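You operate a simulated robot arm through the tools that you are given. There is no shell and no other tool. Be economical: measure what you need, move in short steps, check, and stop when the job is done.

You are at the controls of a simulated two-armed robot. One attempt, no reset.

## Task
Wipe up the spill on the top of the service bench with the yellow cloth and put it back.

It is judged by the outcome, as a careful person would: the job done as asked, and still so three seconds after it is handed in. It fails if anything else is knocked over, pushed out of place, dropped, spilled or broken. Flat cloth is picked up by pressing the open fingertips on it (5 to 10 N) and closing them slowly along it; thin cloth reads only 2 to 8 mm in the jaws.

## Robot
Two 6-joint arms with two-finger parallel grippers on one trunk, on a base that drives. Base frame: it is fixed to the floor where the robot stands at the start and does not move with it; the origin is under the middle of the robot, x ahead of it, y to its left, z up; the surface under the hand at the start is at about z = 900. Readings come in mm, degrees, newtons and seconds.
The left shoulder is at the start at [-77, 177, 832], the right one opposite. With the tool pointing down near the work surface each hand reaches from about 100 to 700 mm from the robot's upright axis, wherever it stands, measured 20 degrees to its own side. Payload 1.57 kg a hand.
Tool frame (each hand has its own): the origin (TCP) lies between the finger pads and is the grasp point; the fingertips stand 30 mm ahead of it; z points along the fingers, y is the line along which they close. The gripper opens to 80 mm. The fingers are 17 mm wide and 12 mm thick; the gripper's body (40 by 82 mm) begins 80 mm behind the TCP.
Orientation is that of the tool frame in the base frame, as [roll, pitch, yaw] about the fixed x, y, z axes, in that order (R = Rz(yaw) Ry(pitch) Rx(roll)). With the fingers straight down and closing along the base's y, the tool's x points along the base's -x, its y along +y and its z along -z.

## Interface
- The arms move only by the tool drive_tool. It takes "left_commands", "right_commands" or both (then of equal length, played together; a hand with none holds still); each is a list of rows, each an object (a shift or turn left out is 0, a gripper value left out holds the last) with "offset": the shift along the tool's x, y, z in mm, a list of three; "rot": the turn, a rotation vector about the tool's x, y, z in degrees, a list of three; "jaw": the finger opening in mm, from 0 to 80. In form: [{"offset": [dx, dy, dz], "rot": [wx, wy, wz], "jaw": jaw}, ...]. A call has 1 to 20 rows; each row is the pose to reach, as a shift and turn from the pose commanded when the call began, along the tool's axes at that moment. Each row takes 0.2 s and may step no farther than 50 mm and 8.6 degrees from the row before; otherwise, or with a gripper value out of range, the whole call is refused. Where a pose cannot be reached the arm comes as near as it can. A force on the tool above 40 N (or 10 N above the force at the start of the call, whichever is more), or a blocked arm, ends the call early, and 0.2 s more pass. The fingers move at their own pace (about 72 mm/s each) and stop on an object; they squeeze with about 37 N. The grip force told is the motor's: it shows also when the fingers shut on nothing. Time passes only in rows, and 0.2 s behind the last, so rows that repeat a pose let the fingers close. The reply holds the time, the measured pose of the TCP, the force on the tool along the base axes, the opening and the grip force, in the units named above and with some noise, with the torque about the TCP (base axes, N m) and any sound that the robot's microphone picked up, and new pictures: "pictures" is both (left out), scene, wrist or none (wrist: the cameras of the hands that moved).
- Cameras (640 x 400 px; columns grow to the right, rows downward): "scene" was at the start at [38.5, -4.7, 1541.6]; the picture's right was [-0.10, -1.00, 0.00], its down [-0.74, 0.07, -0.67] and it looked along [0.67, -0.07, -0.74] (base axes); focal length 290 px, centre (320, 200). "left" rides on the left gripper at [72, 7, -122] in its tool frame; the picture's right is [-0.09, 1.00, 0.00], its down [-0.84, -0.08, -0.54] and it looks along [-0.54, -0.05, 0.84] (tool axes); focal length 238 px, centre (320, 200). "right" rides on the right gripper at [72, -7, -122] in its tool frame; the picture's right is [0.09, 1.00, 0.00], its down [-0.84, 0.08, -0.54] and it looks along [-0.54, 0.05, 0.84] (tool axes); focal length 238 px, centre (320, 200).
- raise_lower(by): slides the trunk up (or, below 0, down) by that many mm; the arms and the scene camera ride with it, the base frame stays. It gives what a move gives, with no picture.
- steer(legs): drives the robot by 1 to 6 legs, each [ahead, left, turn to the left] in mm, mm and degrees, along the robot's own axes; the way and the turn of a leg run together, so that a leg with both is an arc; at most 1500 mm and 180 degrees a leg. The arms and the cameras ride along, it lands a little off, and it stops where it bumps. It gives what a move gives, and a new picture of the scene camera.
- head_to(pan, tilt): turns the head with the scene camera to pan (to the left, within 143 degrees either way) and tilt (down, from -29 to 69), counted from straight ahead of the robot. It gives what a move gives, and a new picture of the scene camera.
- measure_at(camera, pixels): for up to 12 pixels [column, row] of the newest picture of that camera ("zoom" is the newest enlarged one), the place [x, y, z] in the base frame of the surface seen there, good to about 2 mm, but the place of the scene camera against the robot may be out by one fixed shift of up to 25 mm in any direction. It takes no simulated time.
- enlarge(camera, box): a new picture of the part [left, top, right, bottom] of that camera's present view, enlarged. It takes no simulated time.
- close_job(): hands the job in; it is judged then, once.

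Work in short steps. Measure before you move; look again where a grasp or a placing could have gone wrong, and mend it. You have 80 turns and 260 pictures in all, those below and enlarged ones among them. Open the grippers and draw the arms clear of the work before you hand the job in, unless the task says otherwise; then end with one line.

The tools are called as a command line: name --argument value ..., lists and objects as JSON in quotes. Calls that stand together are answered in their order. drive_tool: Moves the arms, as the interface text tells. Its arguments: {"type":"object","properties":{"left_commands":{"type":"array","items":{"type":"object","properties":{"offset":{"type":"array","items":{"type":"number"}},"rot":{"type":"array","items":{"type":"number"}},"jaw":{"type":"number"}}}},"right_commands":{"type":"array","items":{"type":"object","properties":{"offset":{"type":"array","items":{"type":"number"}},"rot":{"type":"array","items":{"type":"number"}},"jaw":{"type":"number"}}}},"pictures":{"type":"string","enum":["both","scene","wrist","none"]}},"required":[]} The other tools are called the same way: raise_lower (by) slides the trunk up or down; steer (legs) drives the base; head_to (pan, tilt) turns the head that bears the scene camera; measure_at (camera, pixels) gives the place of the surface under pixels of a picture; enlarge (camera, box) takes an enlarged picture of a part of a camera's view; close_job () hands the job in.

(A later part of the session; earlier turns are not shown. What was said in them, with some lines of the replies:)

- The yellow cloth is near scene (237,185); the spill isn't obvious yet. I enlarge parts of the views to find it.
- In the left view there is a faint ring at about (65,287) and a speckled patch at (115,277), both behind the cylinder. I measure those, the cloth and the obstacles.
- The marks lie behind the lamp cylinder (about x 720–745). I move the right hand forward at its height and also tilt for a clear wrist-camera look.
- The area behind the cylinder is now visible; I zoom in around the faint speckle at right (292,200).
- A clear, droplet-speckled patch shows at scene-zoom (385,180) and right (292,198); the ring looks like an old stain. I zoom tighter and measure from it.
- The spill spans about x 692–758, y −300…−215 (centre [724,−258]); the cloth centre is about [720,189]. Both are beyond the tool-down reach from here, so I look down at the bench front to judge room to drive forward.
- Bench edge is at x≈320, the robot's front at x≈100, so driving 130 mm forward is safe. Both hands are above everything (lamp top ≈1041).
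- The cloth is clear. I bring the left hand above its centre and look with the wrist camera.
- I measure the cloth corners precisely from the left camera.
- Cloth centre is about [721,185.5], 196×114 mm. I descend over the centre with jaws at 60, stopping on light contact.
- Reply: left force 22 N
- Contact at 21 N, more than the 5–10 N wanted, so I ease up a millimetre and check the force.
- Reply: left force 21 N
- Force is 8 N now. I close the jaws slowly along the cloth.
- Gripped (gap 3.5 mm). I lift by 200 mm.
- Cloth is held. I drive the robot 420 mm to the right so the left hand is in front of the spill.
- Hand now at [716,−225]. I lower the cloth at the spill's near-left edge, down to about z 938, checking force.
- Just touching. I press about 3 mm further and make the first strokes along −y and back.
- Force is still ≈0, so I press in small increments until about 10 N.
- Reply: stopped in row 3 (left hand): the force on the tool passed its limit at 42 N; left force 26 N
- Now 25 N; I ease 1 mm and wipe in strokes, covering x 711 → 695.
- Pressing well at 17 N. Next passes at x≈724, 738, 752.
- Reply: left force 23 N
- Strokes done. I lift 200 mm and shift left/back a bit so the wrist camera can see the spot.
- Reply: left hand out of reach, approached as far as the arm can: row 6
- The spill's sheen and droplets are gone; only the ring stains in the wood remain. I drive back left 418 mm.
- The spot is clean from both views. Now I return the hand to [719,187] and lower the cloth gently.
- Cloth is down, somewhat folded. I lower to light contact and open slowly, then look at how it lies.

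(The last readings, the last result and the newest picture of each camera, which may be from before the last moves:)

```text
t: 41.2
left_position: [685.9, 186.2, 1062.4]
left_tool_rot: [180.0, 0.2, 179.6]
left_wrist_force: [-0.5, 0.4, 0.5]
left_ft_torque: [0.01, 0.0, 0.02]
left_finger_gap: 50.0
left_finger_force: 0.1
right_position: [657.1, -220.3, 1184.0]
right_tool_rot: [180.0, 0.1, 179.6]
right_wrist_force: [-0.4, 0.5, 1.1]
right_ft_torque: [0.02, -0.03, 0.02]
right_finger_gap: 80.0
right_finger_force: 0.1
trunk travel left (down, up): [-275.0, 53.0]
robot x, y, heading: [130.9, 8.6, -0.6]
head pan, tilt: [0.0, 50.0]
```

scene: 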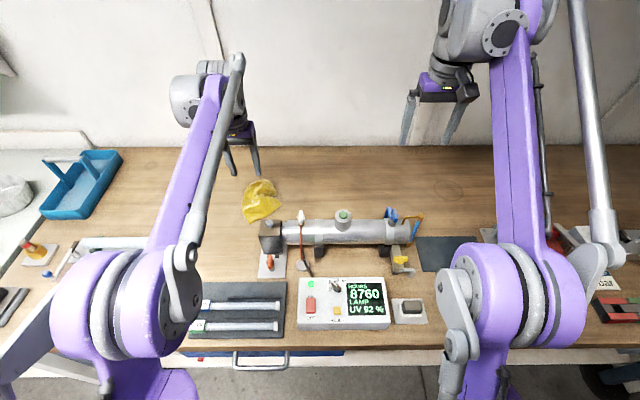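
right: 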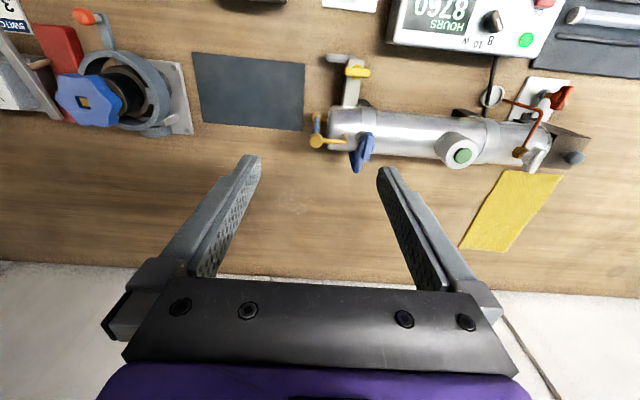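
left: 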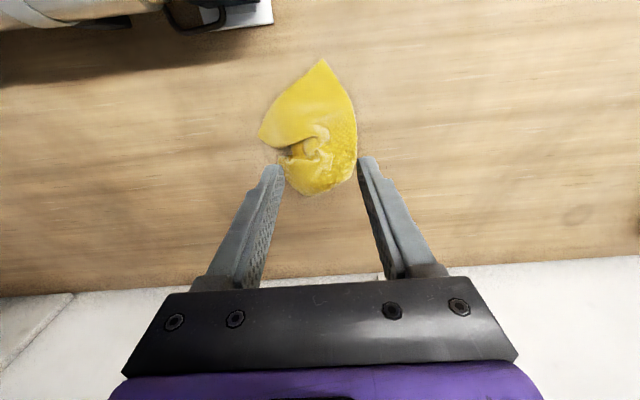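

The cloth lies crumpled in its place. I look closely to see which edges I can grab to spread it out.

enlarge --camera "left" --box '[220, 40, 400, 210]'

measure_at --camera "left" --pixels '[[321, 62], [260, 138], [353, 112], [355, 160], [310, 192], [290, 165], [312, 145], [330, 100]]'

```text
2.35 times, centred on (310, 125) of left
```

zoom: 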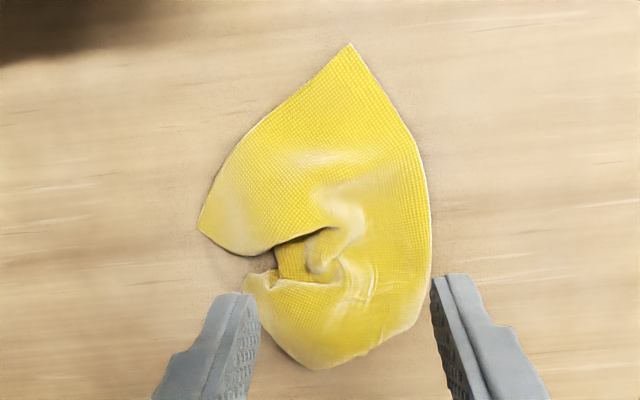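

```text
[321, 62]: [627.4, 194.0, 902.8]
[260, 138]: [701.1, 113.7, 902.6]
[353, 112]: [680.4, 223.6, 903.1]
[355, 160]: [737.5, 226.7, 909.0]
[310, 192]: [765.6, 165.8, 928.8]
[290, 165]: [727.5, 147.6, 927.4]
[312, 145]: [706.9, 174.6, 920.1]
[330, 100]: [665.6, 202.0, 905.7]
```

The near short edge runs from the tip [627,194] to [701,114] (≈43° off). I turn the hand by 43° to align with that edge and hover over its middle, inset about 15 mm at [675,164], to re-grasp it and lay the cloth out flat.

drive_tool --left_commands '[{"offset": [2, -5, 10], "rot": [0, 0, -8.5], "jaw": 40}, {"offset": [4, -10, 20], "rot": [0, 0, -17], "jaw": 40}, {"offset": [7, -15, 35], "rot": [0, 0, -25.5], "jaw": 40}, {"offset": [9, -20, 55], "rot": [0, 0, -34], "jaw": 40}, {"offset": [11, -22, 80], "rot": [0, 0, -42.5], "jaw": 40}]'

```text
t: 42.4
left_position: [675.7, 165.4, 982.4]
left_tool_rot: [180.0, 0.2, -137.7]
left_wrist_force: [-0.2, -0.3, 0.4]
left_ft_torque: [0.03, 0.04, 0.01]
left_finger_gap: 40.0
left_finger_force: 0.0
right_position: [657.6, -219.3, 1183.1]
right_tool_rot: [-180.0, 0.1, 179.5]
right_wrist_force: [0.5, -0.4, -0.4]
right_ft_torque: [-0.01, 0.01, 0.01]
right_finger_gap: 80.2
right_finger_force: 0.0
trunk travel left (down, up): [-275.0, 53.0]
robot x, y, heading: [129.9, 2.5, -0.2]
head pan, tilt: [0.0, 50.0]
```

scene: 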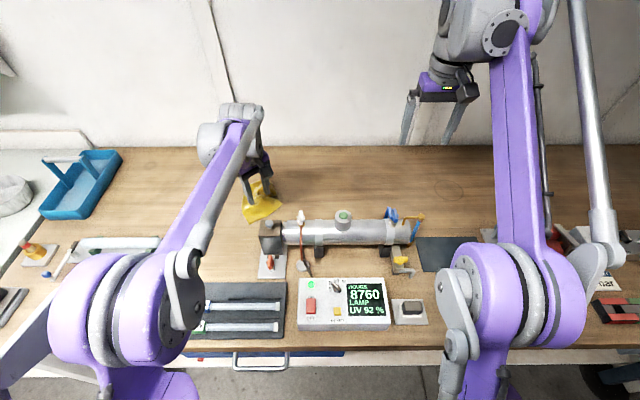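
left: 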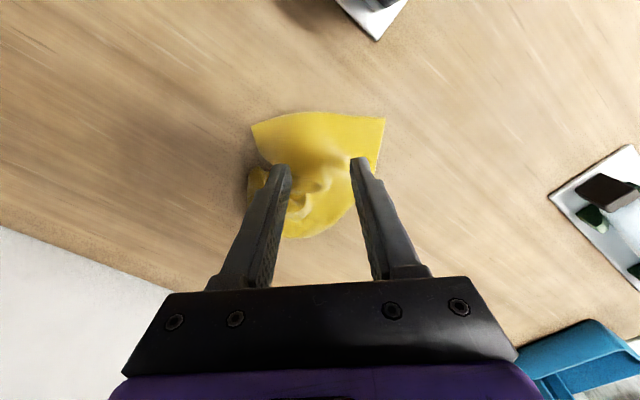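

The edge is now aligned with the jaw line. I descend slowly to contact.

drive_tool --left_commands '[{"offset": [0, 0, 25]}, {"offset": [0, 0, 40]}, {"offset": [0, 0, 46]}, {"offset": [0, 0, 48.5]}, {"offset": [0, 0, 50]}]' --pictures "wrist"

```text
t: 43.6
left_position: [675.6, 164.2, 934.2]
left_tool_rot: [-179.9, 0.4, -138.0]
left_wrist_force: [2.8, 1.6, 28.5]
left_ft_torque: [-0.3, -0.69, 0.11]
left_finger_gap: 40.0
left_finger_force: 0.0
right_position: [655.7, -219.2, 1184.1]
right_tool_rot: [-180.0, 0.1, 179.5]
right_wrist_force: [0.3, 0.0, 1.0]
right_ft_torque: [-0.03, -0.01, -0.01]
right_finger_gap: 80.0
right_finger_force: 0.1
trunk travel left (down, up): [-275.0, 53.0]
robot x, y, heading: [127.8, 4.3, -0.6]
head pan, tilt: [0.0, 50.0]
```

left: 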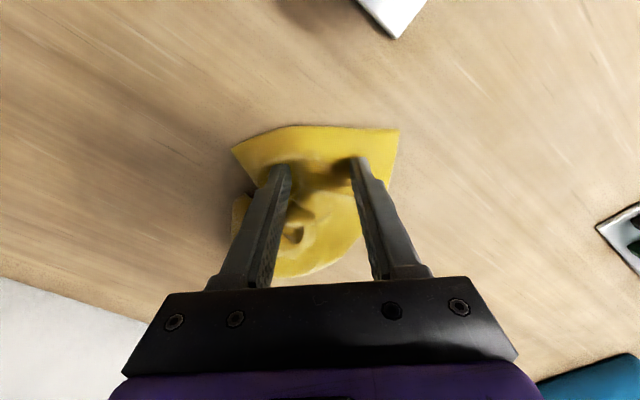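

drive_tool --left_commands '[{"offset": [0, 0, -1.5]}, {"offset": [0, 0, -2.2]}]' --pictures "none"

```text
t: 44.2
left_position: [676.0, 164.6, 933.8]
left_tool_rot: [-179.9, 0.1, -137.9]
left_wrist_force: [-0.6, 0.1, 13.6]
left_ft_torque: [-0.16, -0.3, 0.02]
left_finger_gap: 39.9
left_finger_force: 0.0
right_position: [657.3, -221.1, 1182.6]
right_tool_rot: [-180.0, 0.0, 179.6]
right_wrist_force: [0.2, -1.5, 0.3]
right_ft_torque: [0.05, 0.0, 0.01]
right_finger_gap: 79.9
right_finger_force: 0.0
trunk travel left (down, up): [-275.0, 53.0]
robot x, y, heading: [130.8, 2.9, -0.6]
head pan, tilt: [0.0, 50.0]
```

Force about 14 N; I ease slightly and close slowly.

drive_tool --left_commands '[{"offset": [0, 0, -0.5], "jaw": 35}, {"offset": [0, 0, -0.5], "jaw": 30}, {"offset": [0, 0, -0.5], "jaw": 25}, {"offset": [0, 0, -0.5], "jaw": 20}, {"offset": [0, 0, -0.5], "jaw": 15}, {"offset": [0, 0, -0.5], "jaw": 10}, {"offset": [0, 0, -0.5], "jaw": 6}, {"offset": [0, 0, -0.5], "jaw": 3}, {"offset": [0, 0, -0.5], "jaw": 0}, {"offset": [0, 0, -0.5], "jaw": 0}, {"offset": [0, 0, -0.5], "jaw": 0}]' --pictures "wrist"

```text
t: 46.6
left_position: [676.6, 165.0, 935.3]
left_tool_rot: [-179.8, 0.2, -137.9]
left_wrist_force: [1.1, 0.8, 6.0]
left_ft_torque: [-0.01, -0.04, -0.04]
left_finger_gap: 4.2
left_finger_force: 24.9
right_position: [657.5, -220.1, 1181.8]
right_tool_rot: [-179.9, 0.0, 179.6]
right_wrist_force: [-0.2, -0.4, -0.3]
right_ft_torque: [0.0, 0.0, -0.03]
right_finger_gap: 79.9
right_finger_force: 0.0
trunk travel left (down, up): [-275.0, 53.0]
robot x, y, heading: [129.2, 4.1, -0.6]
head pan, tilt: [0.0, 50.0]
```

left: 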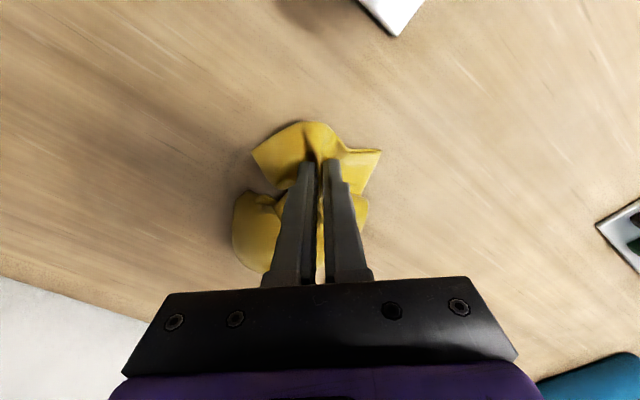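

Gripped (4.2 mm). I lift straight up and turn the hand back by 42°.

drive_tool --left_commands '[{"offset": [0, 0, -30]}, {"offset": [0, 0, -65]}, {"offset": [0, 0, -100]}, {"offset": [0, 0, -140], "rot": [0, 0, 8.4]}, {"offset": [0, 0, -170], "rot": [0, 0, 16.8]}, {"offset": [0, 0, -195], "rot": [0, 0, 25.2]}, {"offset": [0, 0, -210], "rot": [0, 0, 33.6]}, {"offset": [0, 0, -210], "rot": [0, 0, 42]}]'

```text
t: 48.4
left_position: [677.0, 164.4, 1142.5]
left_tool_rot: [180.0, 0.1, -180.0]
left_wrist_force: [0.3, 0.4, -0.4]
left_ft_torque: [0.04, 0.01, 0.06]
left_finger_gap: 3.6
left_finger_force: 25.2
right_position: [657.8, -219.6, 1183.0]
right_tool_rot: [-180.0, 0.0, 179.5]
right_wrist_force: [0.2, 0.5, 1.2]
right_ft_torque: [-0.02, 0.0, 0.0]
right_finger_gap: 79.9
right_finger_force: 0.0
trunk travel left (down, up): [-275.0, 53.0]
robot x, y, heading: [133.8, 4.3, -0.6]
head pan, tilt: [0.0, 50.0]
```

scene: 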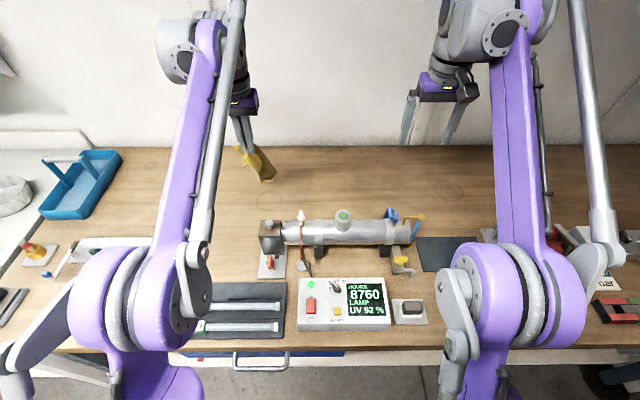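
left: 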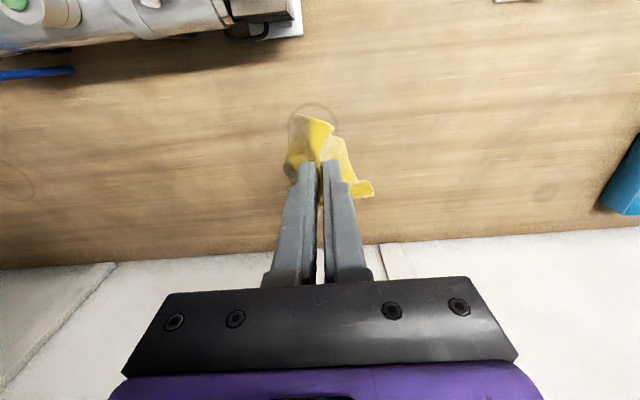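

The cloth hangs from its near edge. To lay it down far end first I need the hand farther ahead, so I drive 65 mm forward (robot front stays short of the bench edge).

steer --legs '[[65, 0, 0.5]]'

enlarge --camera "scene" --box '[190, 100, 350, 260]'

```text
t: 49.4
left_position: [739.8, 170.4, 1142.6]
left_tool_rot: [-180.0, 0.0, -179.4]
left_wrist_force: [0.4, 0.5, 0.3]
left_ft_torque: [0.0, 0.04, 0.06]
left_finger_gap: 3.6
left_finger_force: 24.7
right_position: [725.1, -215.6, 1181.2]
right_tool_rot: [-180.0, 0.0, -179.9]
right_wrist_force: [-0.1, -0.8, 0.3]
right_ft_torque: [-0.03, 0.04, -0.03]
right_finger_gap: 79.8
right_finger_force: 0.0
trunk travel left (down, up): [-275.0, 53.0]
robot x, y, heading: [193.1, 3.5, 0.0]
head pan, tilt: [0.0, 50.0]
```

scene: 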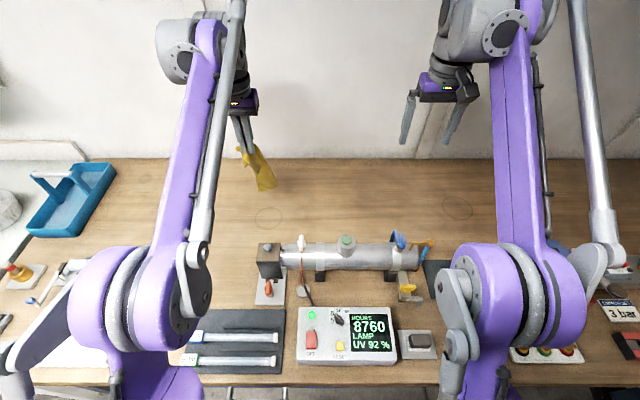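

```text
2.50 times, centred on (270, 180) of scene
```

zoom: 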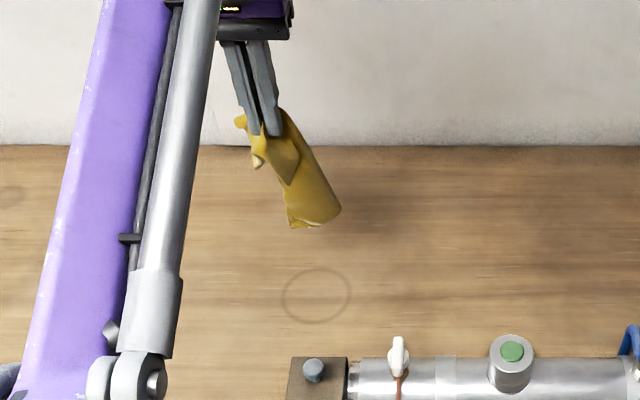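

measure_at --camera "zoom" --pixels '[[292, 225], [335, 210], [300, 170], [242, 122], [258, 160]]'

```text
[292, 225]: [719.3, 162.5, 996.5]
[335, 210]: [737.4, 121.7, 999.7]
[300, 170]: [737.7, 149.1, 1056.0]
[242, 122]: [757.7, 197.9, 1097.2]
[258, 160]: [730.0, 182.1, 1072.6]
```

Only about 110 mm hangs below the tips, so part is still folded. I touch the lower end down further ahead, then draw the hand back while lowering, to drag the cloth out straight.

drive_tool --left_commands '[{"offset": [-25, 8, 30]}, {"offset": [-50, 17, 65]}, {"offset": [-60, 17, 100]}, {"offset": [-60, 17, 120]}, {"offset": [-50, 17, 140]}, {"offset": [-35, 17, 158]}, {"offset": [-15, 17, 175]}, {"offset": [5, 17, 188]}, {"offset": [30, 17, 196]}, {"offset": [55, 17, 202]}, {"offset": [80, 17, 204]}, {"offset": [100, 17, 204]}]'

```text
t: 52.0
left_position: [640.2, 186.5, 940.4]
left_tool_rot: [180.0, 0.0, -179.4]
left_wrist_force: [0.7, 0.2, 1.1]
left_ft_torque: [-0.06, 0.0, 0.02]
left_finger_gap: 3.7
left_finger_force: 25.0
right_position: [725.1, -215.1, 1183.4]
right_tool_rot: [180.0, 0.0, -179.9]
right_wrist_force: [0.4, 0.3, 0.1]
right_ft_torque: [0.01, -0.04, 0.03]
right_finger_gap: 80.1
right_finger_force: 0.0
trunk travel left (down, up): [-275.0, 53.0]
robot x, y, heading: [193.2, 5.8, 0.3]
head pan, tilt: [0.0, 50.0]
```

scene: 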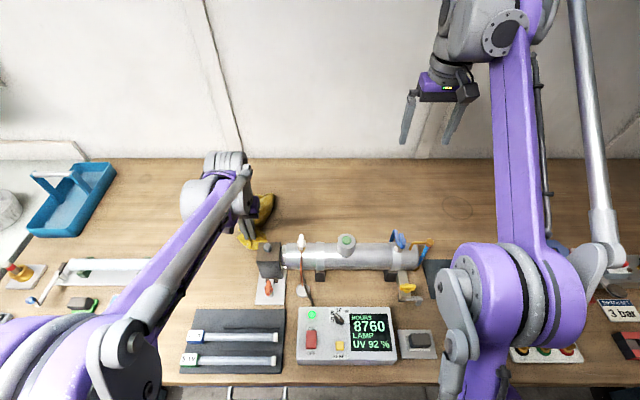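
left: 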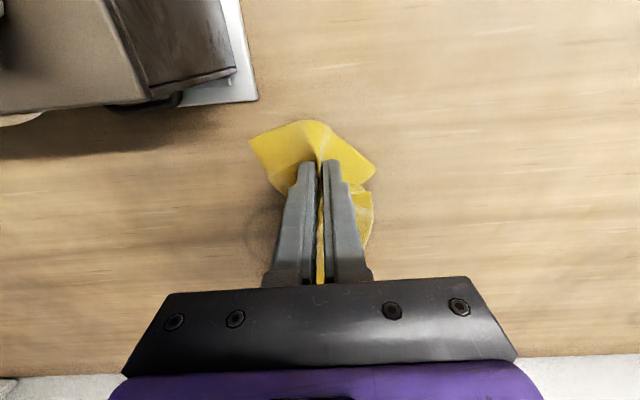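

I release softly here and retreat up/forward to view.

drive_tool --left_commands '[{"offset": [0, 0, 4]}, {"offset": [0, 0, 6], "jaw": 8}, {"offset": [0, 0, 6], "jaw": 20}, {"offset": [0, 0, 6], "jaw": 34}, {"offset": [0, 0, 0], "jaw": 40}, {"offset": [0, 0, -40], "jaw": 40}, {"offset": [0, 0, -80], "jaw": 40}, {"offset": [0, 0, -120], "jaw": 40}]'

enlarge --camera "left" --box '[220, 100, 420, 260]'

```text
t: 53.8
left_position: [638.4, 186.3, 1058.8]
left_tool_rot: [179.9, 0.1, -179.4]
left_wrist_force: [-0.2, -0.1, 0.5]
left_ft_torque: [0.02, 0.03, 0.02]
left_finger_gap: 40.1
left_finger_force: 0.1
right_position: [724.3, -215.3, 1183.0]
right_tool_rot: [180.0, 0.0, -179.9]
right_wrist_force: [-0.7, 0.1, 0.1]
right_ft_torque: [-0.02, 0.0, 0.02]
right_finger_gap: 79.9
right_finger_force: 0.1
trunk travel left (down, up): [-275.0, 53.0]
robot x, y, heading: [195.1, 4.1, 0.3]
head pan, tilt: [0.0, 50.0]
```

scene: 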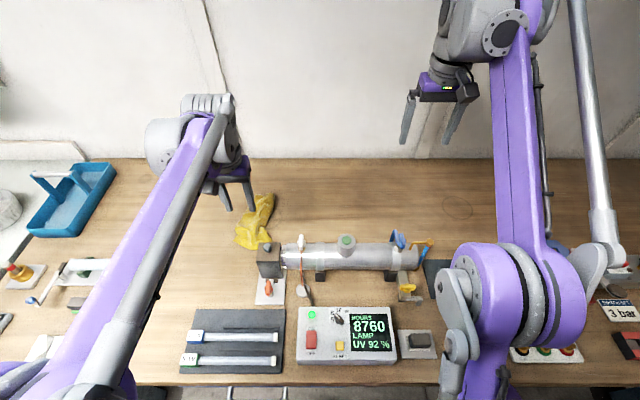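
left: 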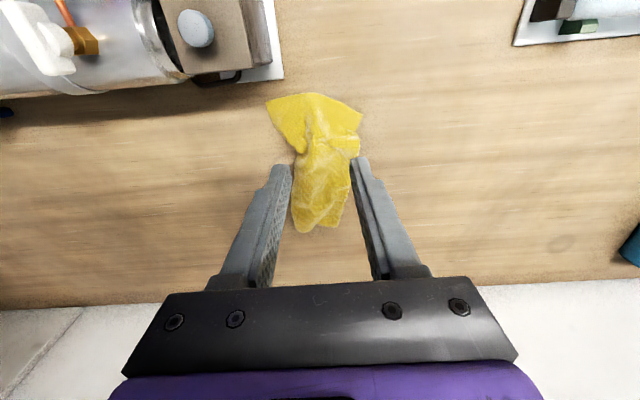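

```text
2.50 times, centred on (320, 180) of left
```

zoom: 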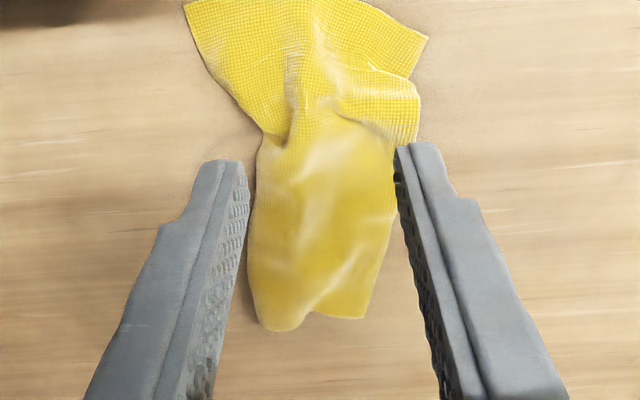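

Much straighter. I measure its extent.

measure_at --camera "left" --pixels '[[268, 101], [362, 112], [305, 95], [303, 150], [360, 140], [298, 200], [308, 230], [339, 228], [320, 180], [335, 150], [345, 190]]'

```text
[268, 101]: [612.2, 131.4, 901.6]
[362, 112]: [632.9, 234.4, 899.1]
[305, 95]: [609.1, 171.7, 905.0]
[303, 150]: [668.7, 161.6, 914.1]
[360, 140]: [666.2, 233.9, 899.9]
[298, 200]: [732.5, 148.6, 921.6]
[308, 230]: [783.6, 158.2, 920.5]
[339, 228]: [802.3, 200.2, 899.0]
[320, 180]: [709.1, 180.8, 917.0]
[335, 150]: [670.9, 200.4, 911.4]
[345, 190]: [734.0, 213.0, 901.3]
```

Near corners are back within ~10 mm of their original place; the far part is narrowed/rolled. I press nearly closed fingertips on it at about [755,182] and open them to spread it sideways.

drive_tool --left_commands '[{"offset": [-40, -2, 0], "jaw": 10}, {"offset": [-80, -4, 20], "jaw": 10}, {"offset": [-117, -4, 50], "jaw": 10}, {"offset": [-117, -4, 90], "jaw": 10}, {"offset": [-117, -4, 110], "jaw": 10}, {"offset": [-117, -4, 117], "jaw": 10}, {"offset": [-117, -4, 121], "jaw": 10}, {"offset": [-117, -4, 124], "jaw": 10}]' --pictures "wrist"

```text
t: 55.6
left_position: [755.9, 183.3, 935.2]
left_tool_rot: [-180.0, 0.1, -179.3]
left_wrist_force: [0.2, -0.5, -0.1]
left_ft_torque: [0.03, -0.04, 0.02]
left_finger_gap: 10.0
left_finger_force: 0.0
right_position: [725.0, -216.2, 1181.8]
right_tool_rot: [-180.0, 0.0, -179.9]
right_wrist_force: [0.9, 0.7, 0.2]
right_ft_torque: [0.0, 0.0, 0.01]
right_finger_gap: 80.0
right_finger_force: 0.1
trunk travel left (down, up): [-275.0, 53.0]
robot x, y, heading: [196.7, 3.2, 0.3]
head pan, tilt: [0.0, 50.0]
```

left: 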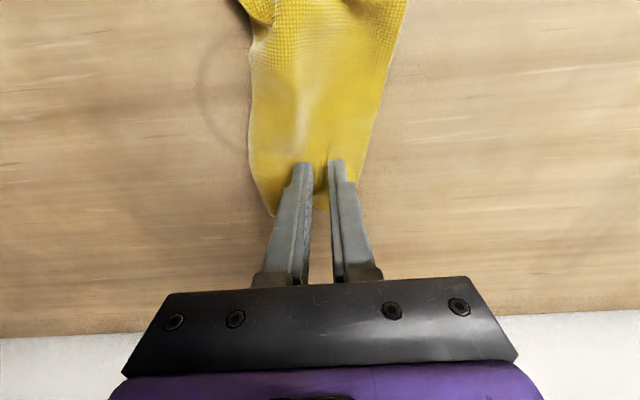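

I press ~1.5 mm more, then open gradually to spread.

drive_tool --left_commands '[{"offset": [0, 0, 1]}, {"offset": [0, 0, 1.8]}, {"offset": [0, 0, 1.8], "jaw": 20}, {"offset": [0, 0, 1.8], "jaw": 30}, {"offset": [0, 0, 1.8], "jaw": 40}, {"offset": [0, 0, 1.8], "jaw": 50}, {"offset": [0, 0, 1.8], "jaw": 60}, {"offset": [0, 0, 1.8], "jaw": 70}, {"offset": [0, 0, 1.8], "jaw": 80}, {"offset": [0, 0, 1.8], "jaw": 80}]' --pictures "wrist"

```text
t: 57.8
left_position: [757.7, 182.5, 932.9]
left_tool_rot: [180.0, 0.1, -179.3]
left_wrist_force: [0.5, 1.4, 2.0]
left_ft_torque: [-0.06, -0.01, -0.04]
left_finger_gap: 78.9
left_finger_force: 0.0
right_position: [723.5, -215.7, 1182.5]
right_tool_rot: [180.0, 0.0, -179.9]
right_wrist_force: [0.3, 0.9, 0.0]
right_ft_torque: [0.02, -0.02, 0.03]
right_finger_gap: 80.0
right_finger_force: 0.0
trunk travel left (down, up): [-275.0, 53.0]
robot x, y, heading: [193.0, 0.3, 0.3]
head pan, tilt: [0.0, 50.0]
```

left: 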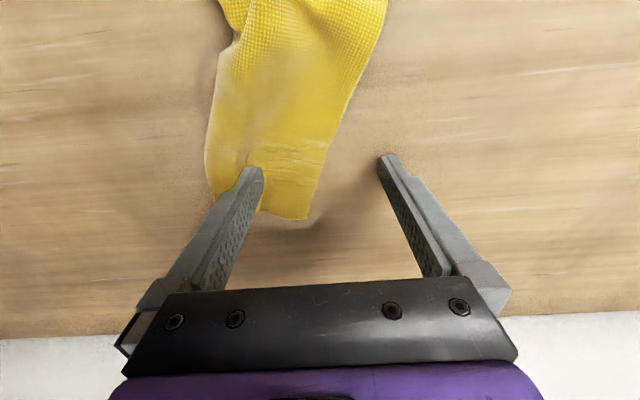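

It shifted the far end to the right rather than spreading. I lift and look.

drive_tool --left_commands '[{"offset": [0, 0, -10]}, {"offset": [30, 0, -50]}, {"offset": [60, 0, -90]}, {"offset": [90, 0, -125]}]' --pictures "wrist"

enlarge --camera "left" --box '[200, 60, 440, 260]'

measure_at --camera "left" --pixels '[[320, 120], [320, 160], [320, 180], [320, 200], [300, 220], [330, 220], [300, 180], [340, 180]]'

```text
t: 58.8
left_position: [665.8, 180.8, 1058.4]
left_tool_rot: [180.0, 0.2, -179.4]
left_wrist_force: [0.5, -0.3, -0.1]
left_ft_torque: [-0.02, 0.0, -0.01]
left_finger_gap: 79.9
left_finger_force: 0.2
right_position: [722.9, -216.0, 1183.1]
right_tool_rot: [180.0, 0.0, -179.9]
right_wrist_force: [-1.7, 0.2, 0.0]
right_ft_torque: [0.05, -0.04, 0.01]
right_finger_gap: 80.1
right_finger_force: 0.0
trunk travel left (down, up): [-275.0, 53.0]
robot x, y, heading: [195.3, 7.0, 0.1]
head pan, tilt: [0.0, 50.0]
```

left: 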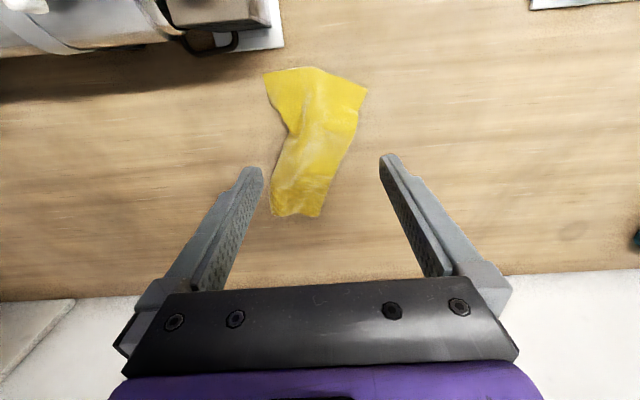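

```text
2.00 times, centred on (320, 160) of left
```

zoom: 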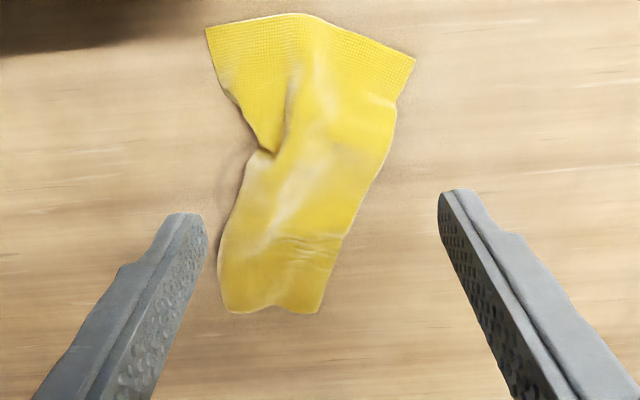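

```text
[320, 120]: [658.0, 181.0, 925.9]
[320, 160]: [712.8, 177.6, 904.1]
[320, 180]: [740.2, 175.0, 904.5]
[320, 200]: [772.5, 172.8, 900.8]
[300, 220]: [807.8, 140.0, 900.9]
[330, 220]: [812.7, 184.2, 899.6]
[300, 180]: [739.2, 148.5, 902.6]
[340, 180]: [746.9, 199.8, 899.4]
```

The far end is flat now but narrowed and ~45 mm to the right. I press closed fingertips near its left part ([770,160]) and draw it to the left.

drive_tool --left_commands '[{"offset": [-35, -8, 10], "jaw": 4}, {"offset": [-70, -16, 40], "jaw": 4}, {"offset": [-104, -19, 80], "jaw": 4}, {"offset": [-104, -19, 110], "jaw": 4}, {"offset": [-104, -19, 122], "jaw": 4}, {"offset": [-104, -19, 125], "jaw": 4}, {"offset": [-104, -19, 127], "jaw": 4}]' --pictures "wrist"

```text
refused: row 3 steps farther than a row can; nothing moved
```

drive_tool --left_commands '[{"offset": [-35, -8, 10], "jaw": 4}, {"offset": [-70, -16, 35], "jaw": 4}, {"offset": [-104, -19, 65], "jaw": 4}, {"offset": [-104, -19, 105], "jaw": 4}, {"offset": [-104, -19, 121], "jaw": 4}, {"offset": [-104, -19, 125], "jaw": 4}, {"offset": [-104, -19, 127], "jaw": 4}]' --pictures "wrist"

```text
t: 60.4
left_position: [772.7, 162.1, 932.1]
left_tool_rot: [-180.0, 0.2, -179.4]
left_wrist_force: [1.7, -1.4, 5.7]
left_ft_torque: [-0.1, 0.01, 0.04]
left_finger_gap: 4.2
left_finger_force: 0.4
right_position: [724.1, -215.9, 1182.0]
right_tool_rot: [-180.0, 0.0, -179.9]
right_wrist_force: [-1.1, -0.3, 0.6]
right_ft_torque: [0.0, 0.01, -0.01]
right_finger_gap: 80.1
right_finger_force: 0.1
trunk travel left (down, up): [-275.0, 53.0]
robot x, y, heading: [192.9, 3.9, 0.2]
head pan, tilt: [0.0, 50.0]
```

left: 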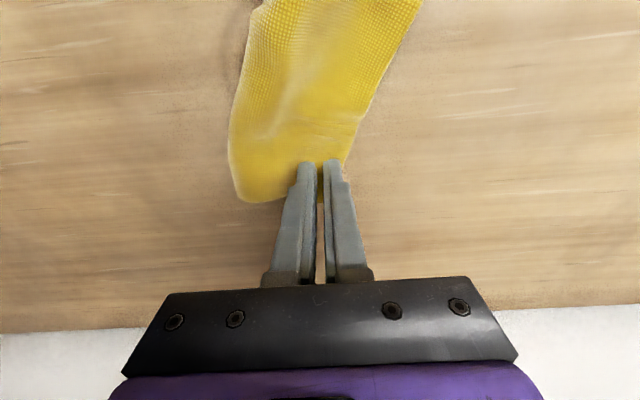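

Contact at ~6 N near the left edge. I draw +y by 55 mm in small steps, with half a millimetre extra pressure.

drive_tool --left_commands '[{"offset": [0, 6, 0.5]}, {"offset": [0, 14, 0.5]}, {"offset": [0, 22, 0.5]}, {"offset": [0, 30, 0.5]}, {"offset": [0, 38, 0.5]}, {"offset": [0, 46, 0.5]}, {"offset": [0, 55, 0.5]}, {"offset": [0, 55, -15]}, {"offset": [35, 40, -50]}, {"offset": [65, 25, -85]}, {"offset": [95, 20, -125], "jaw": 40}]' --pictures "both"

enlarge --camera "left" --box '[200, 60, 440, 260]'

```text
refused: row 9 steps farther than a row can; nothing moved
```

```text
2.00 times, centred on (320, 160) of left
```

zoom: 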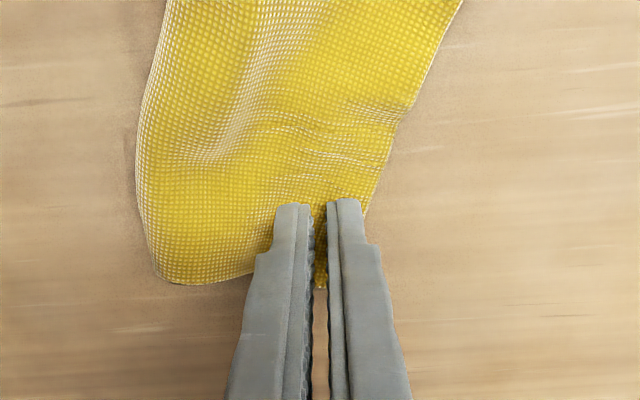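

drive_tool --left_commands '[{"offset": [0, 6, 0.5]}, {"offset": [0, 14, 0.5]}, {"offset": [0, 22, 0.5]}, {"offset": [0, 30, 0.5]}, {"offset": [0, 38, 0.5]}, {"offset": [0, 46, 0.5]}, {"offset": [0, 55, 0.5]}, {"offset": [0, 55, -15]}, {"offset": [25, 45, -45]}, {"offset": [50, 35, -75]}, {"offset": [75, 25, -105]}, {"offset": [95, 20, -125], "jaw": 40}]' --pictures "both"

enlarge --camera "left" --box '[200, 60, 440, 260]'

```text
t: 63.0
left_position: [675.3, 184.5, 1055.7]
left_tool_rot: [-180.0, 0.1, -179.2]
left_wrist_force: [0.2, -0.5, -0.4]
left_ft_torque: [-0.01, 0.0, -0.03]
left_finger_gap: 40.1
left_finger_force: 0.1
right_position: [724.4, -215.3, 1183.3]
right_tool_rot: [-179.9, 0.0, -179.9]
right_wrist_force: [0.0, -0.4, -0.5]
right_ft_torque: [-0.03, 0.02, 0.03]
right_finger_gap: 79.9
right_finger_force: 0.1
trunk travel left (down, up): [-275.0, 53.0]
robot x, y, heading: [194.3, 1.4, 0.0]
head pan, tilt: [0.0, 50.0]
```

scene: 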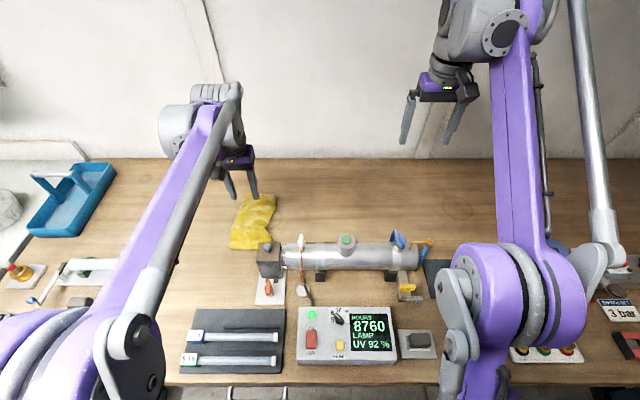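
left: 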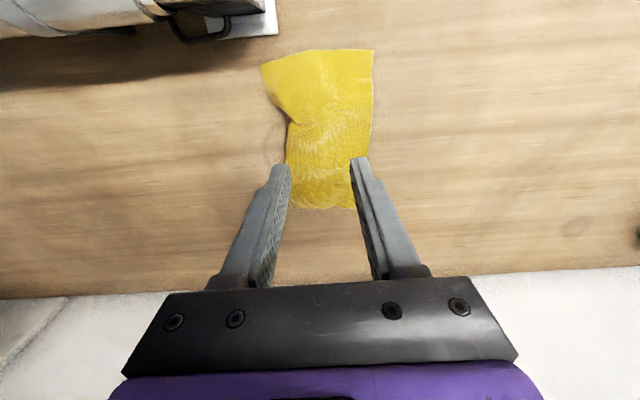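

```text
2.00 times, centred on (320, 160) of left
```

zoom: 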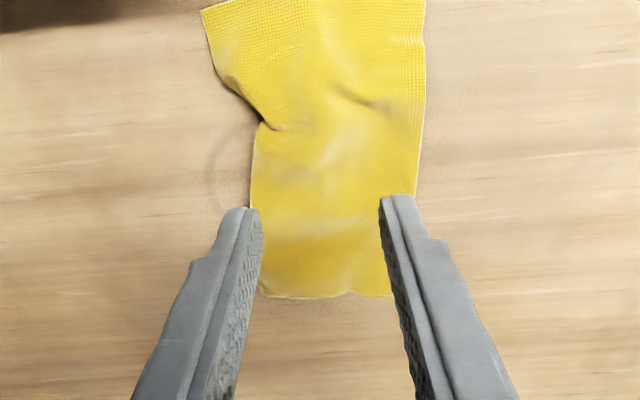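

Now it lies nearly flat in place. I measure its corners.

measure_at --camera "left" --pixels '[[264, 68], [371, 52], [345, 205], [300, 206], [289, 125], [287, 150], [356, 150], [330, 120]]'

```text
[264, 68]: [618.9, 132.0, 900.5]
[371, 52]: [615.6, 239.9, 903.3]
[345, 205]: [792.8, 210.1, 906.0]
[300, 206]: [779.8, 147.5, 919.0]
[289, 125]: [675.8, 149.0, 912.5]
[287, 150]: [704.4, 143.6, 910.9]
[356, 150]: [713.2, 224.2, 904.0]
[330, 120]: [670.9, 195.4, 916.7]
```

Near corners match to ~10 mm; the far end is ~25 mm short on the right side. One more gentle drag from [765,158] ahead and to the right.

drive_tool --left_commands '[{"offset": [-35, -10, 10], "jaw": 4}, {"offset": [-65, -20, 40], "jaw": 4}, {"offset": [-90, -27, 70], "jaw": 4}, {"offset": [-90, -27, 105], "jaw": 4}, {"offset": [-90, -27, 119], "jaw": 4}, {"offset": [-90, -27, 123], "jaw": 4}, {"offset": [-90, -27, 124.5], "jaw": 4}, {"offset": [-95, -32, 124.5], "jaw": 4}, {"offset": [-101, -37, 124.5], "jaw": 4}, {"offset": [-107, -42, 124.5], "jaw": 4}, {"offset": [-113, -47, 124.5], "jaw": 4}, {"offset": [-118, -51, 124.5], "jaw": 4}, {"offset": [-118, -51, 100], "jaw": 4}, {"offset": [-95, -40, 70], "jaw": 4}, {"offset": [-65, -20, 40], "jaw": 4}, {"offset": [-35, -10, 10], "jaw": 4}, {"offset": [0, 0, 0], "jaw": 4}]' --pictures "wrist"

enlarge --camera "left" --box '[200, 40, 440, 240]'

```text
t: 66.6
left_position: [676.4, 183.4, 1056.5]
left_tool_rot: [180.0, 0.1, -179.3]
left_wrist_force: [0.4, -0.2, 0.9]
left_ft_torque: [-0.03, 0.0, 0.01]
left_finger_gap: 4.1
left_finger_force: 0.0
right_position: [723.4, -214.8, 1184.0]
right_tool_rot: [179.9, 0.0, -179.9]
right_wrist_force: [0.4, -0.2, 0.2]
right_ft_torque: [-0.04, -0.03, -0.01]
right_finger_gap: 79.9
right_finger_force: 0.0
trunk travel left (down, up): [-275.0, 53.0]
robot x, y, heading: [190.4, 6.1, 0.2]
head pan, tilt: [0.0, 50.0]
```

left: 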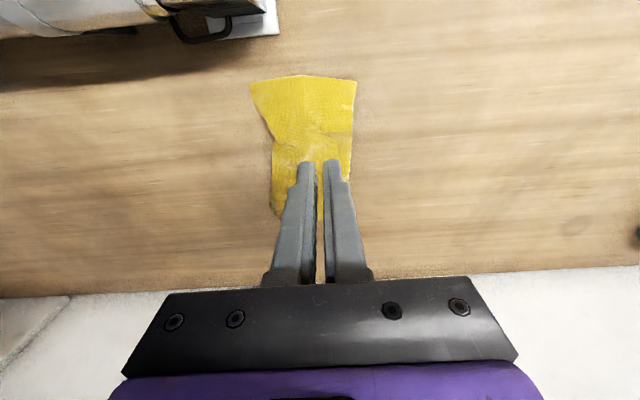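

```text
2.00 times, centred on (320, 140) of left
```

zoom: 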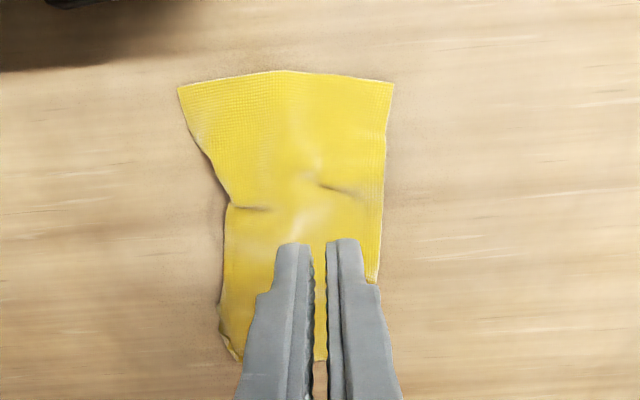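

The whole cloth slid ahead a bit. I open the jaws and measure.

drive_tool --left_commands '[{"offset": [10, 0, -10], "jaw": 80}, {"offset": [20, 0, -20], "jaw": 80}]' --pictures "wrist"

measure_at --camera "left" --pixels '[[255, 96], [355, 96], [320, 200], [280, 200], [290, 150], [320, 150]]'

```text
t: 67.2
left_position: [656.8, 182.2, 1075.9]
left_tool_rot: [180.0, 0.1, -179.4]
left_wrist_force: [0.0, -0.4, -0.8]
left_ft_torque: [0.01, -0.01, -0.01]
left_finger_gap: 80.0
left_finger_force: 0.1
right_position: [724.7, -215.0, 1183.3]
right_tool_rot: [180.0, 0.0, -179.9]
right_wrist_force: [-0.3, 0.0, -0.1]
right_ft_torque: [-0.03, -0.02, -0.02]
right_finger_gap: 80.0
right_finger_force: 0.1
trunk travel left (down, up): [-275.0, 53.0]
robot x, y, heading: [194.3, 3.7, 0.3]
head pan, tilt: [0.0, 50.0]
```

left: 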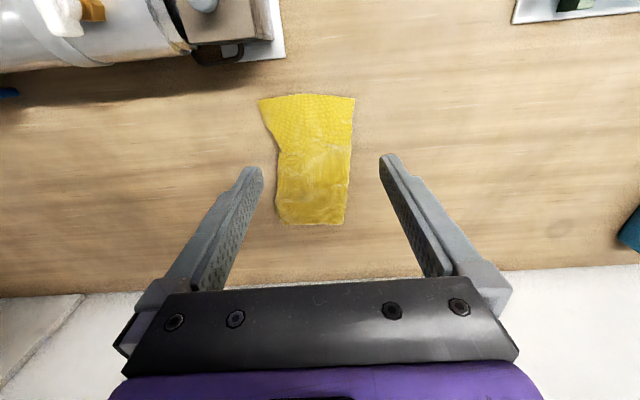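

```text
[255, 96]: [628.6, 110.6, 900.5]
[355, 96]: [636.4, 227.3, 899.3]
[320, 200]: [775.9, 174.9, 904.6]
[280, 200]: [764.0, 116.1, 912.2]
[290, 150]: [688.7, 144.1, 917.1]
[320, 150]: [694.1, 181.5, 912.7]
```

The cloth now spans x≈632–815, y≈116–226, centred within about 11 mm of its original place and nearly flat. I raise the left hand and back the robot off.

drive_tool --left_commands '[{"offset": [10, 0, -30]}, {"offset": [20, 0, -60]}]' --pictures "none"

steer --legs '[[-195, 0, 0]]'

drive_tool --right_commands '[{"offset": [45, 0, 0]}, {"offset": [90, 0, 0]}, {"offset": [135, 20, 0]}, {"offset": [150, 50, 0]}]' --left_commands '[{"offset": [0, 0, 0]}, {"offset": [10, 20, 0]}, {"offset": [10, 20, 0]}, {"offset": [10, 20, 0]}]'

enlarge --camera "scene" --box '[180, 110, 500, 310]'

```text
t: 67.8
left_position: [636.1, 182.3, 1135.3]
left_tool_rot: [180.0, 0.1, -179.4]
left_wrist_force: [-0.3, 0.6, 0.5]
left_ft_torque: [0.02, 0.05, 0.02]
left_finger_gap: 79.9
left_finger_force: 0.0
right_position: [723.7, -215.6, 1182.3]
right_tool_rot: [-180.0, -0.1, -179.9]
right_wrist_force: [-0.2, 0.2, 1.0]
right_ft_torque: [0.04, 0.0, 0.01]
right_finger_gap: 80.2
right_finger_force: 0.0
trunk travel left (down, up): [-275.0, 53.0]
robot x, y, heading: [193.7, 4.0, 0.1]
head pan, tilt: [0.0, 50.0]
```

```text
t: 69.3
left_position: [445.0, 181.1, 1133.6]
left_tool_rot: [180.0, 0.1, -179.3]
left_wrist_force: [-1.4, 0.0, 0.5]
left_ft_torque: [-0.02, -0.03, 0.03]
left_finger_gap: 80.2
left_finger_force: 0.1
right_position: [533.5, -214.6, 1181.5]
right_tool_rot: [-180.0, 0.0, -179.8]
right_wrist_force: [-0.1, 0.7, 0.0]
right_ft_torque: [-0.01, -0.05, -0.02]
right_finger_gap: 79.9
right_finger_force: 0.0
trunk travel left (down, up): [-275.0, 53.0]
robot x, y, heading: [0.1, 2.6, 0.2]
head pan, tilt: [0.0, 50.0]
```

scene: 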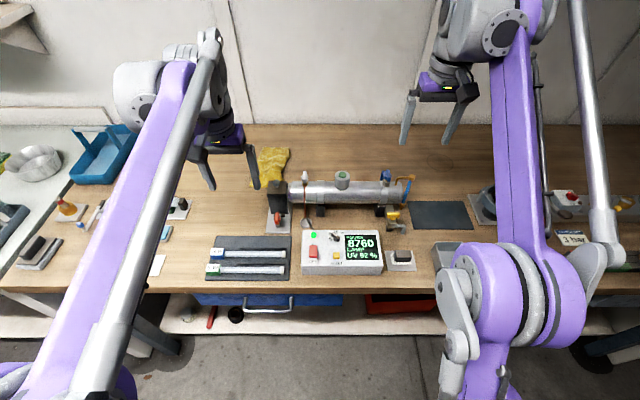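

```text
t: 70.3
left_position: [434.8, 203.8, 1134.1]
left_tool_rot: [180.0, 0.1, -179.3]
left_wrist_force: [0.5, 0.8, 0.0]
left_ft_torque: [-0.02, -0.01, -0.03]
left_finger_gap: 79.8
left_finger_force: 0.1
right_position: [383.3, -164.0, 1183.8]
right_tool_rot: [180.0, 0.0, -179.8]
right_wrist_force: [1.3, 0.4, -0.1]
right_ft_torque: [-0.02, -0.02, -0.02]
right_finger_gap: 79.9
right_finger_force: 0.1
trunk travel left (down, up): [-275.0, 53.0]
robot x, y, heading: [3.8, 3.9, 0.5]
head pan, tilt: [0.0, 50.0]
```

scene: 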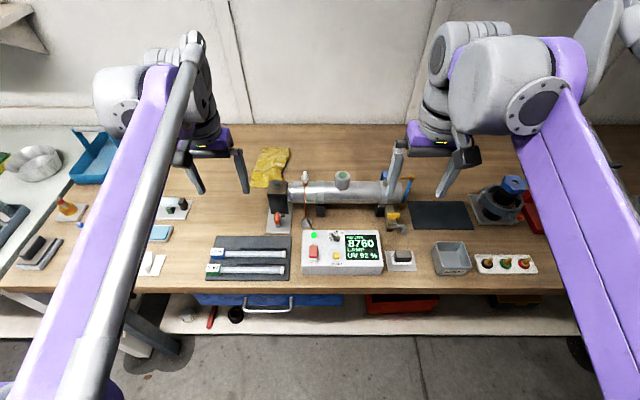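
right: 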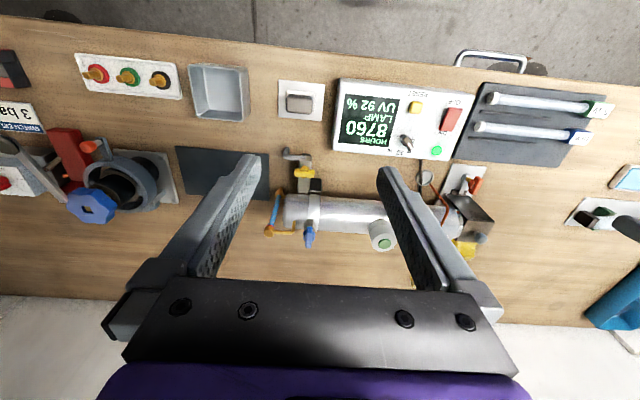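
left: 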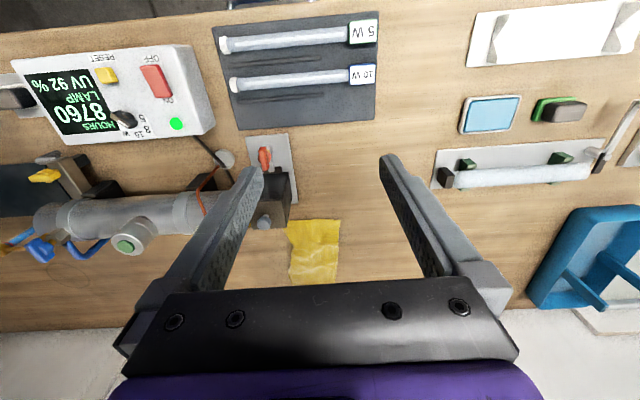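

```text
2.00 times, centred on (340, 210) of scene
```

zoom: 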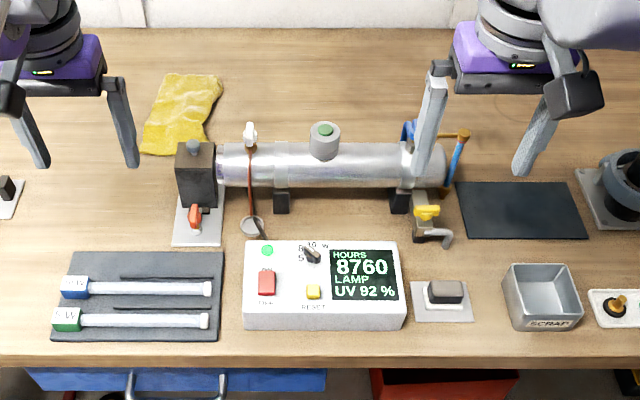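

Everything stands as before and the cloth is back. One last check of the spill spot from the original left-camera angle.

enlarge --camera "left" --box '[0, 180, 240, 330]'

```text
2.67 times, centred on (120, 255) of left
```

zoom: 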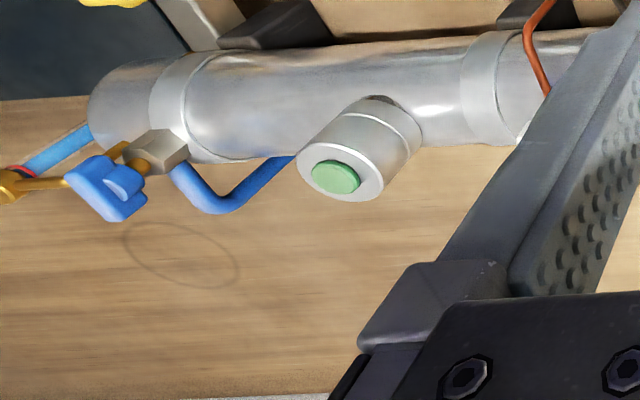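

The speckled spill is gone from the same angle where it showed before. Job done; I hand it in.

close_job

```text
The job is handed in.
```

I wiped up the spill behind the lamp cylinder and put the yellow cloth back: it lies nearly flat, a little creased and narrower at the far end, with its centre about 11 mm from where it started. The bench items look undisturbed, and the faint rings left on the wood are old marks in the surface.
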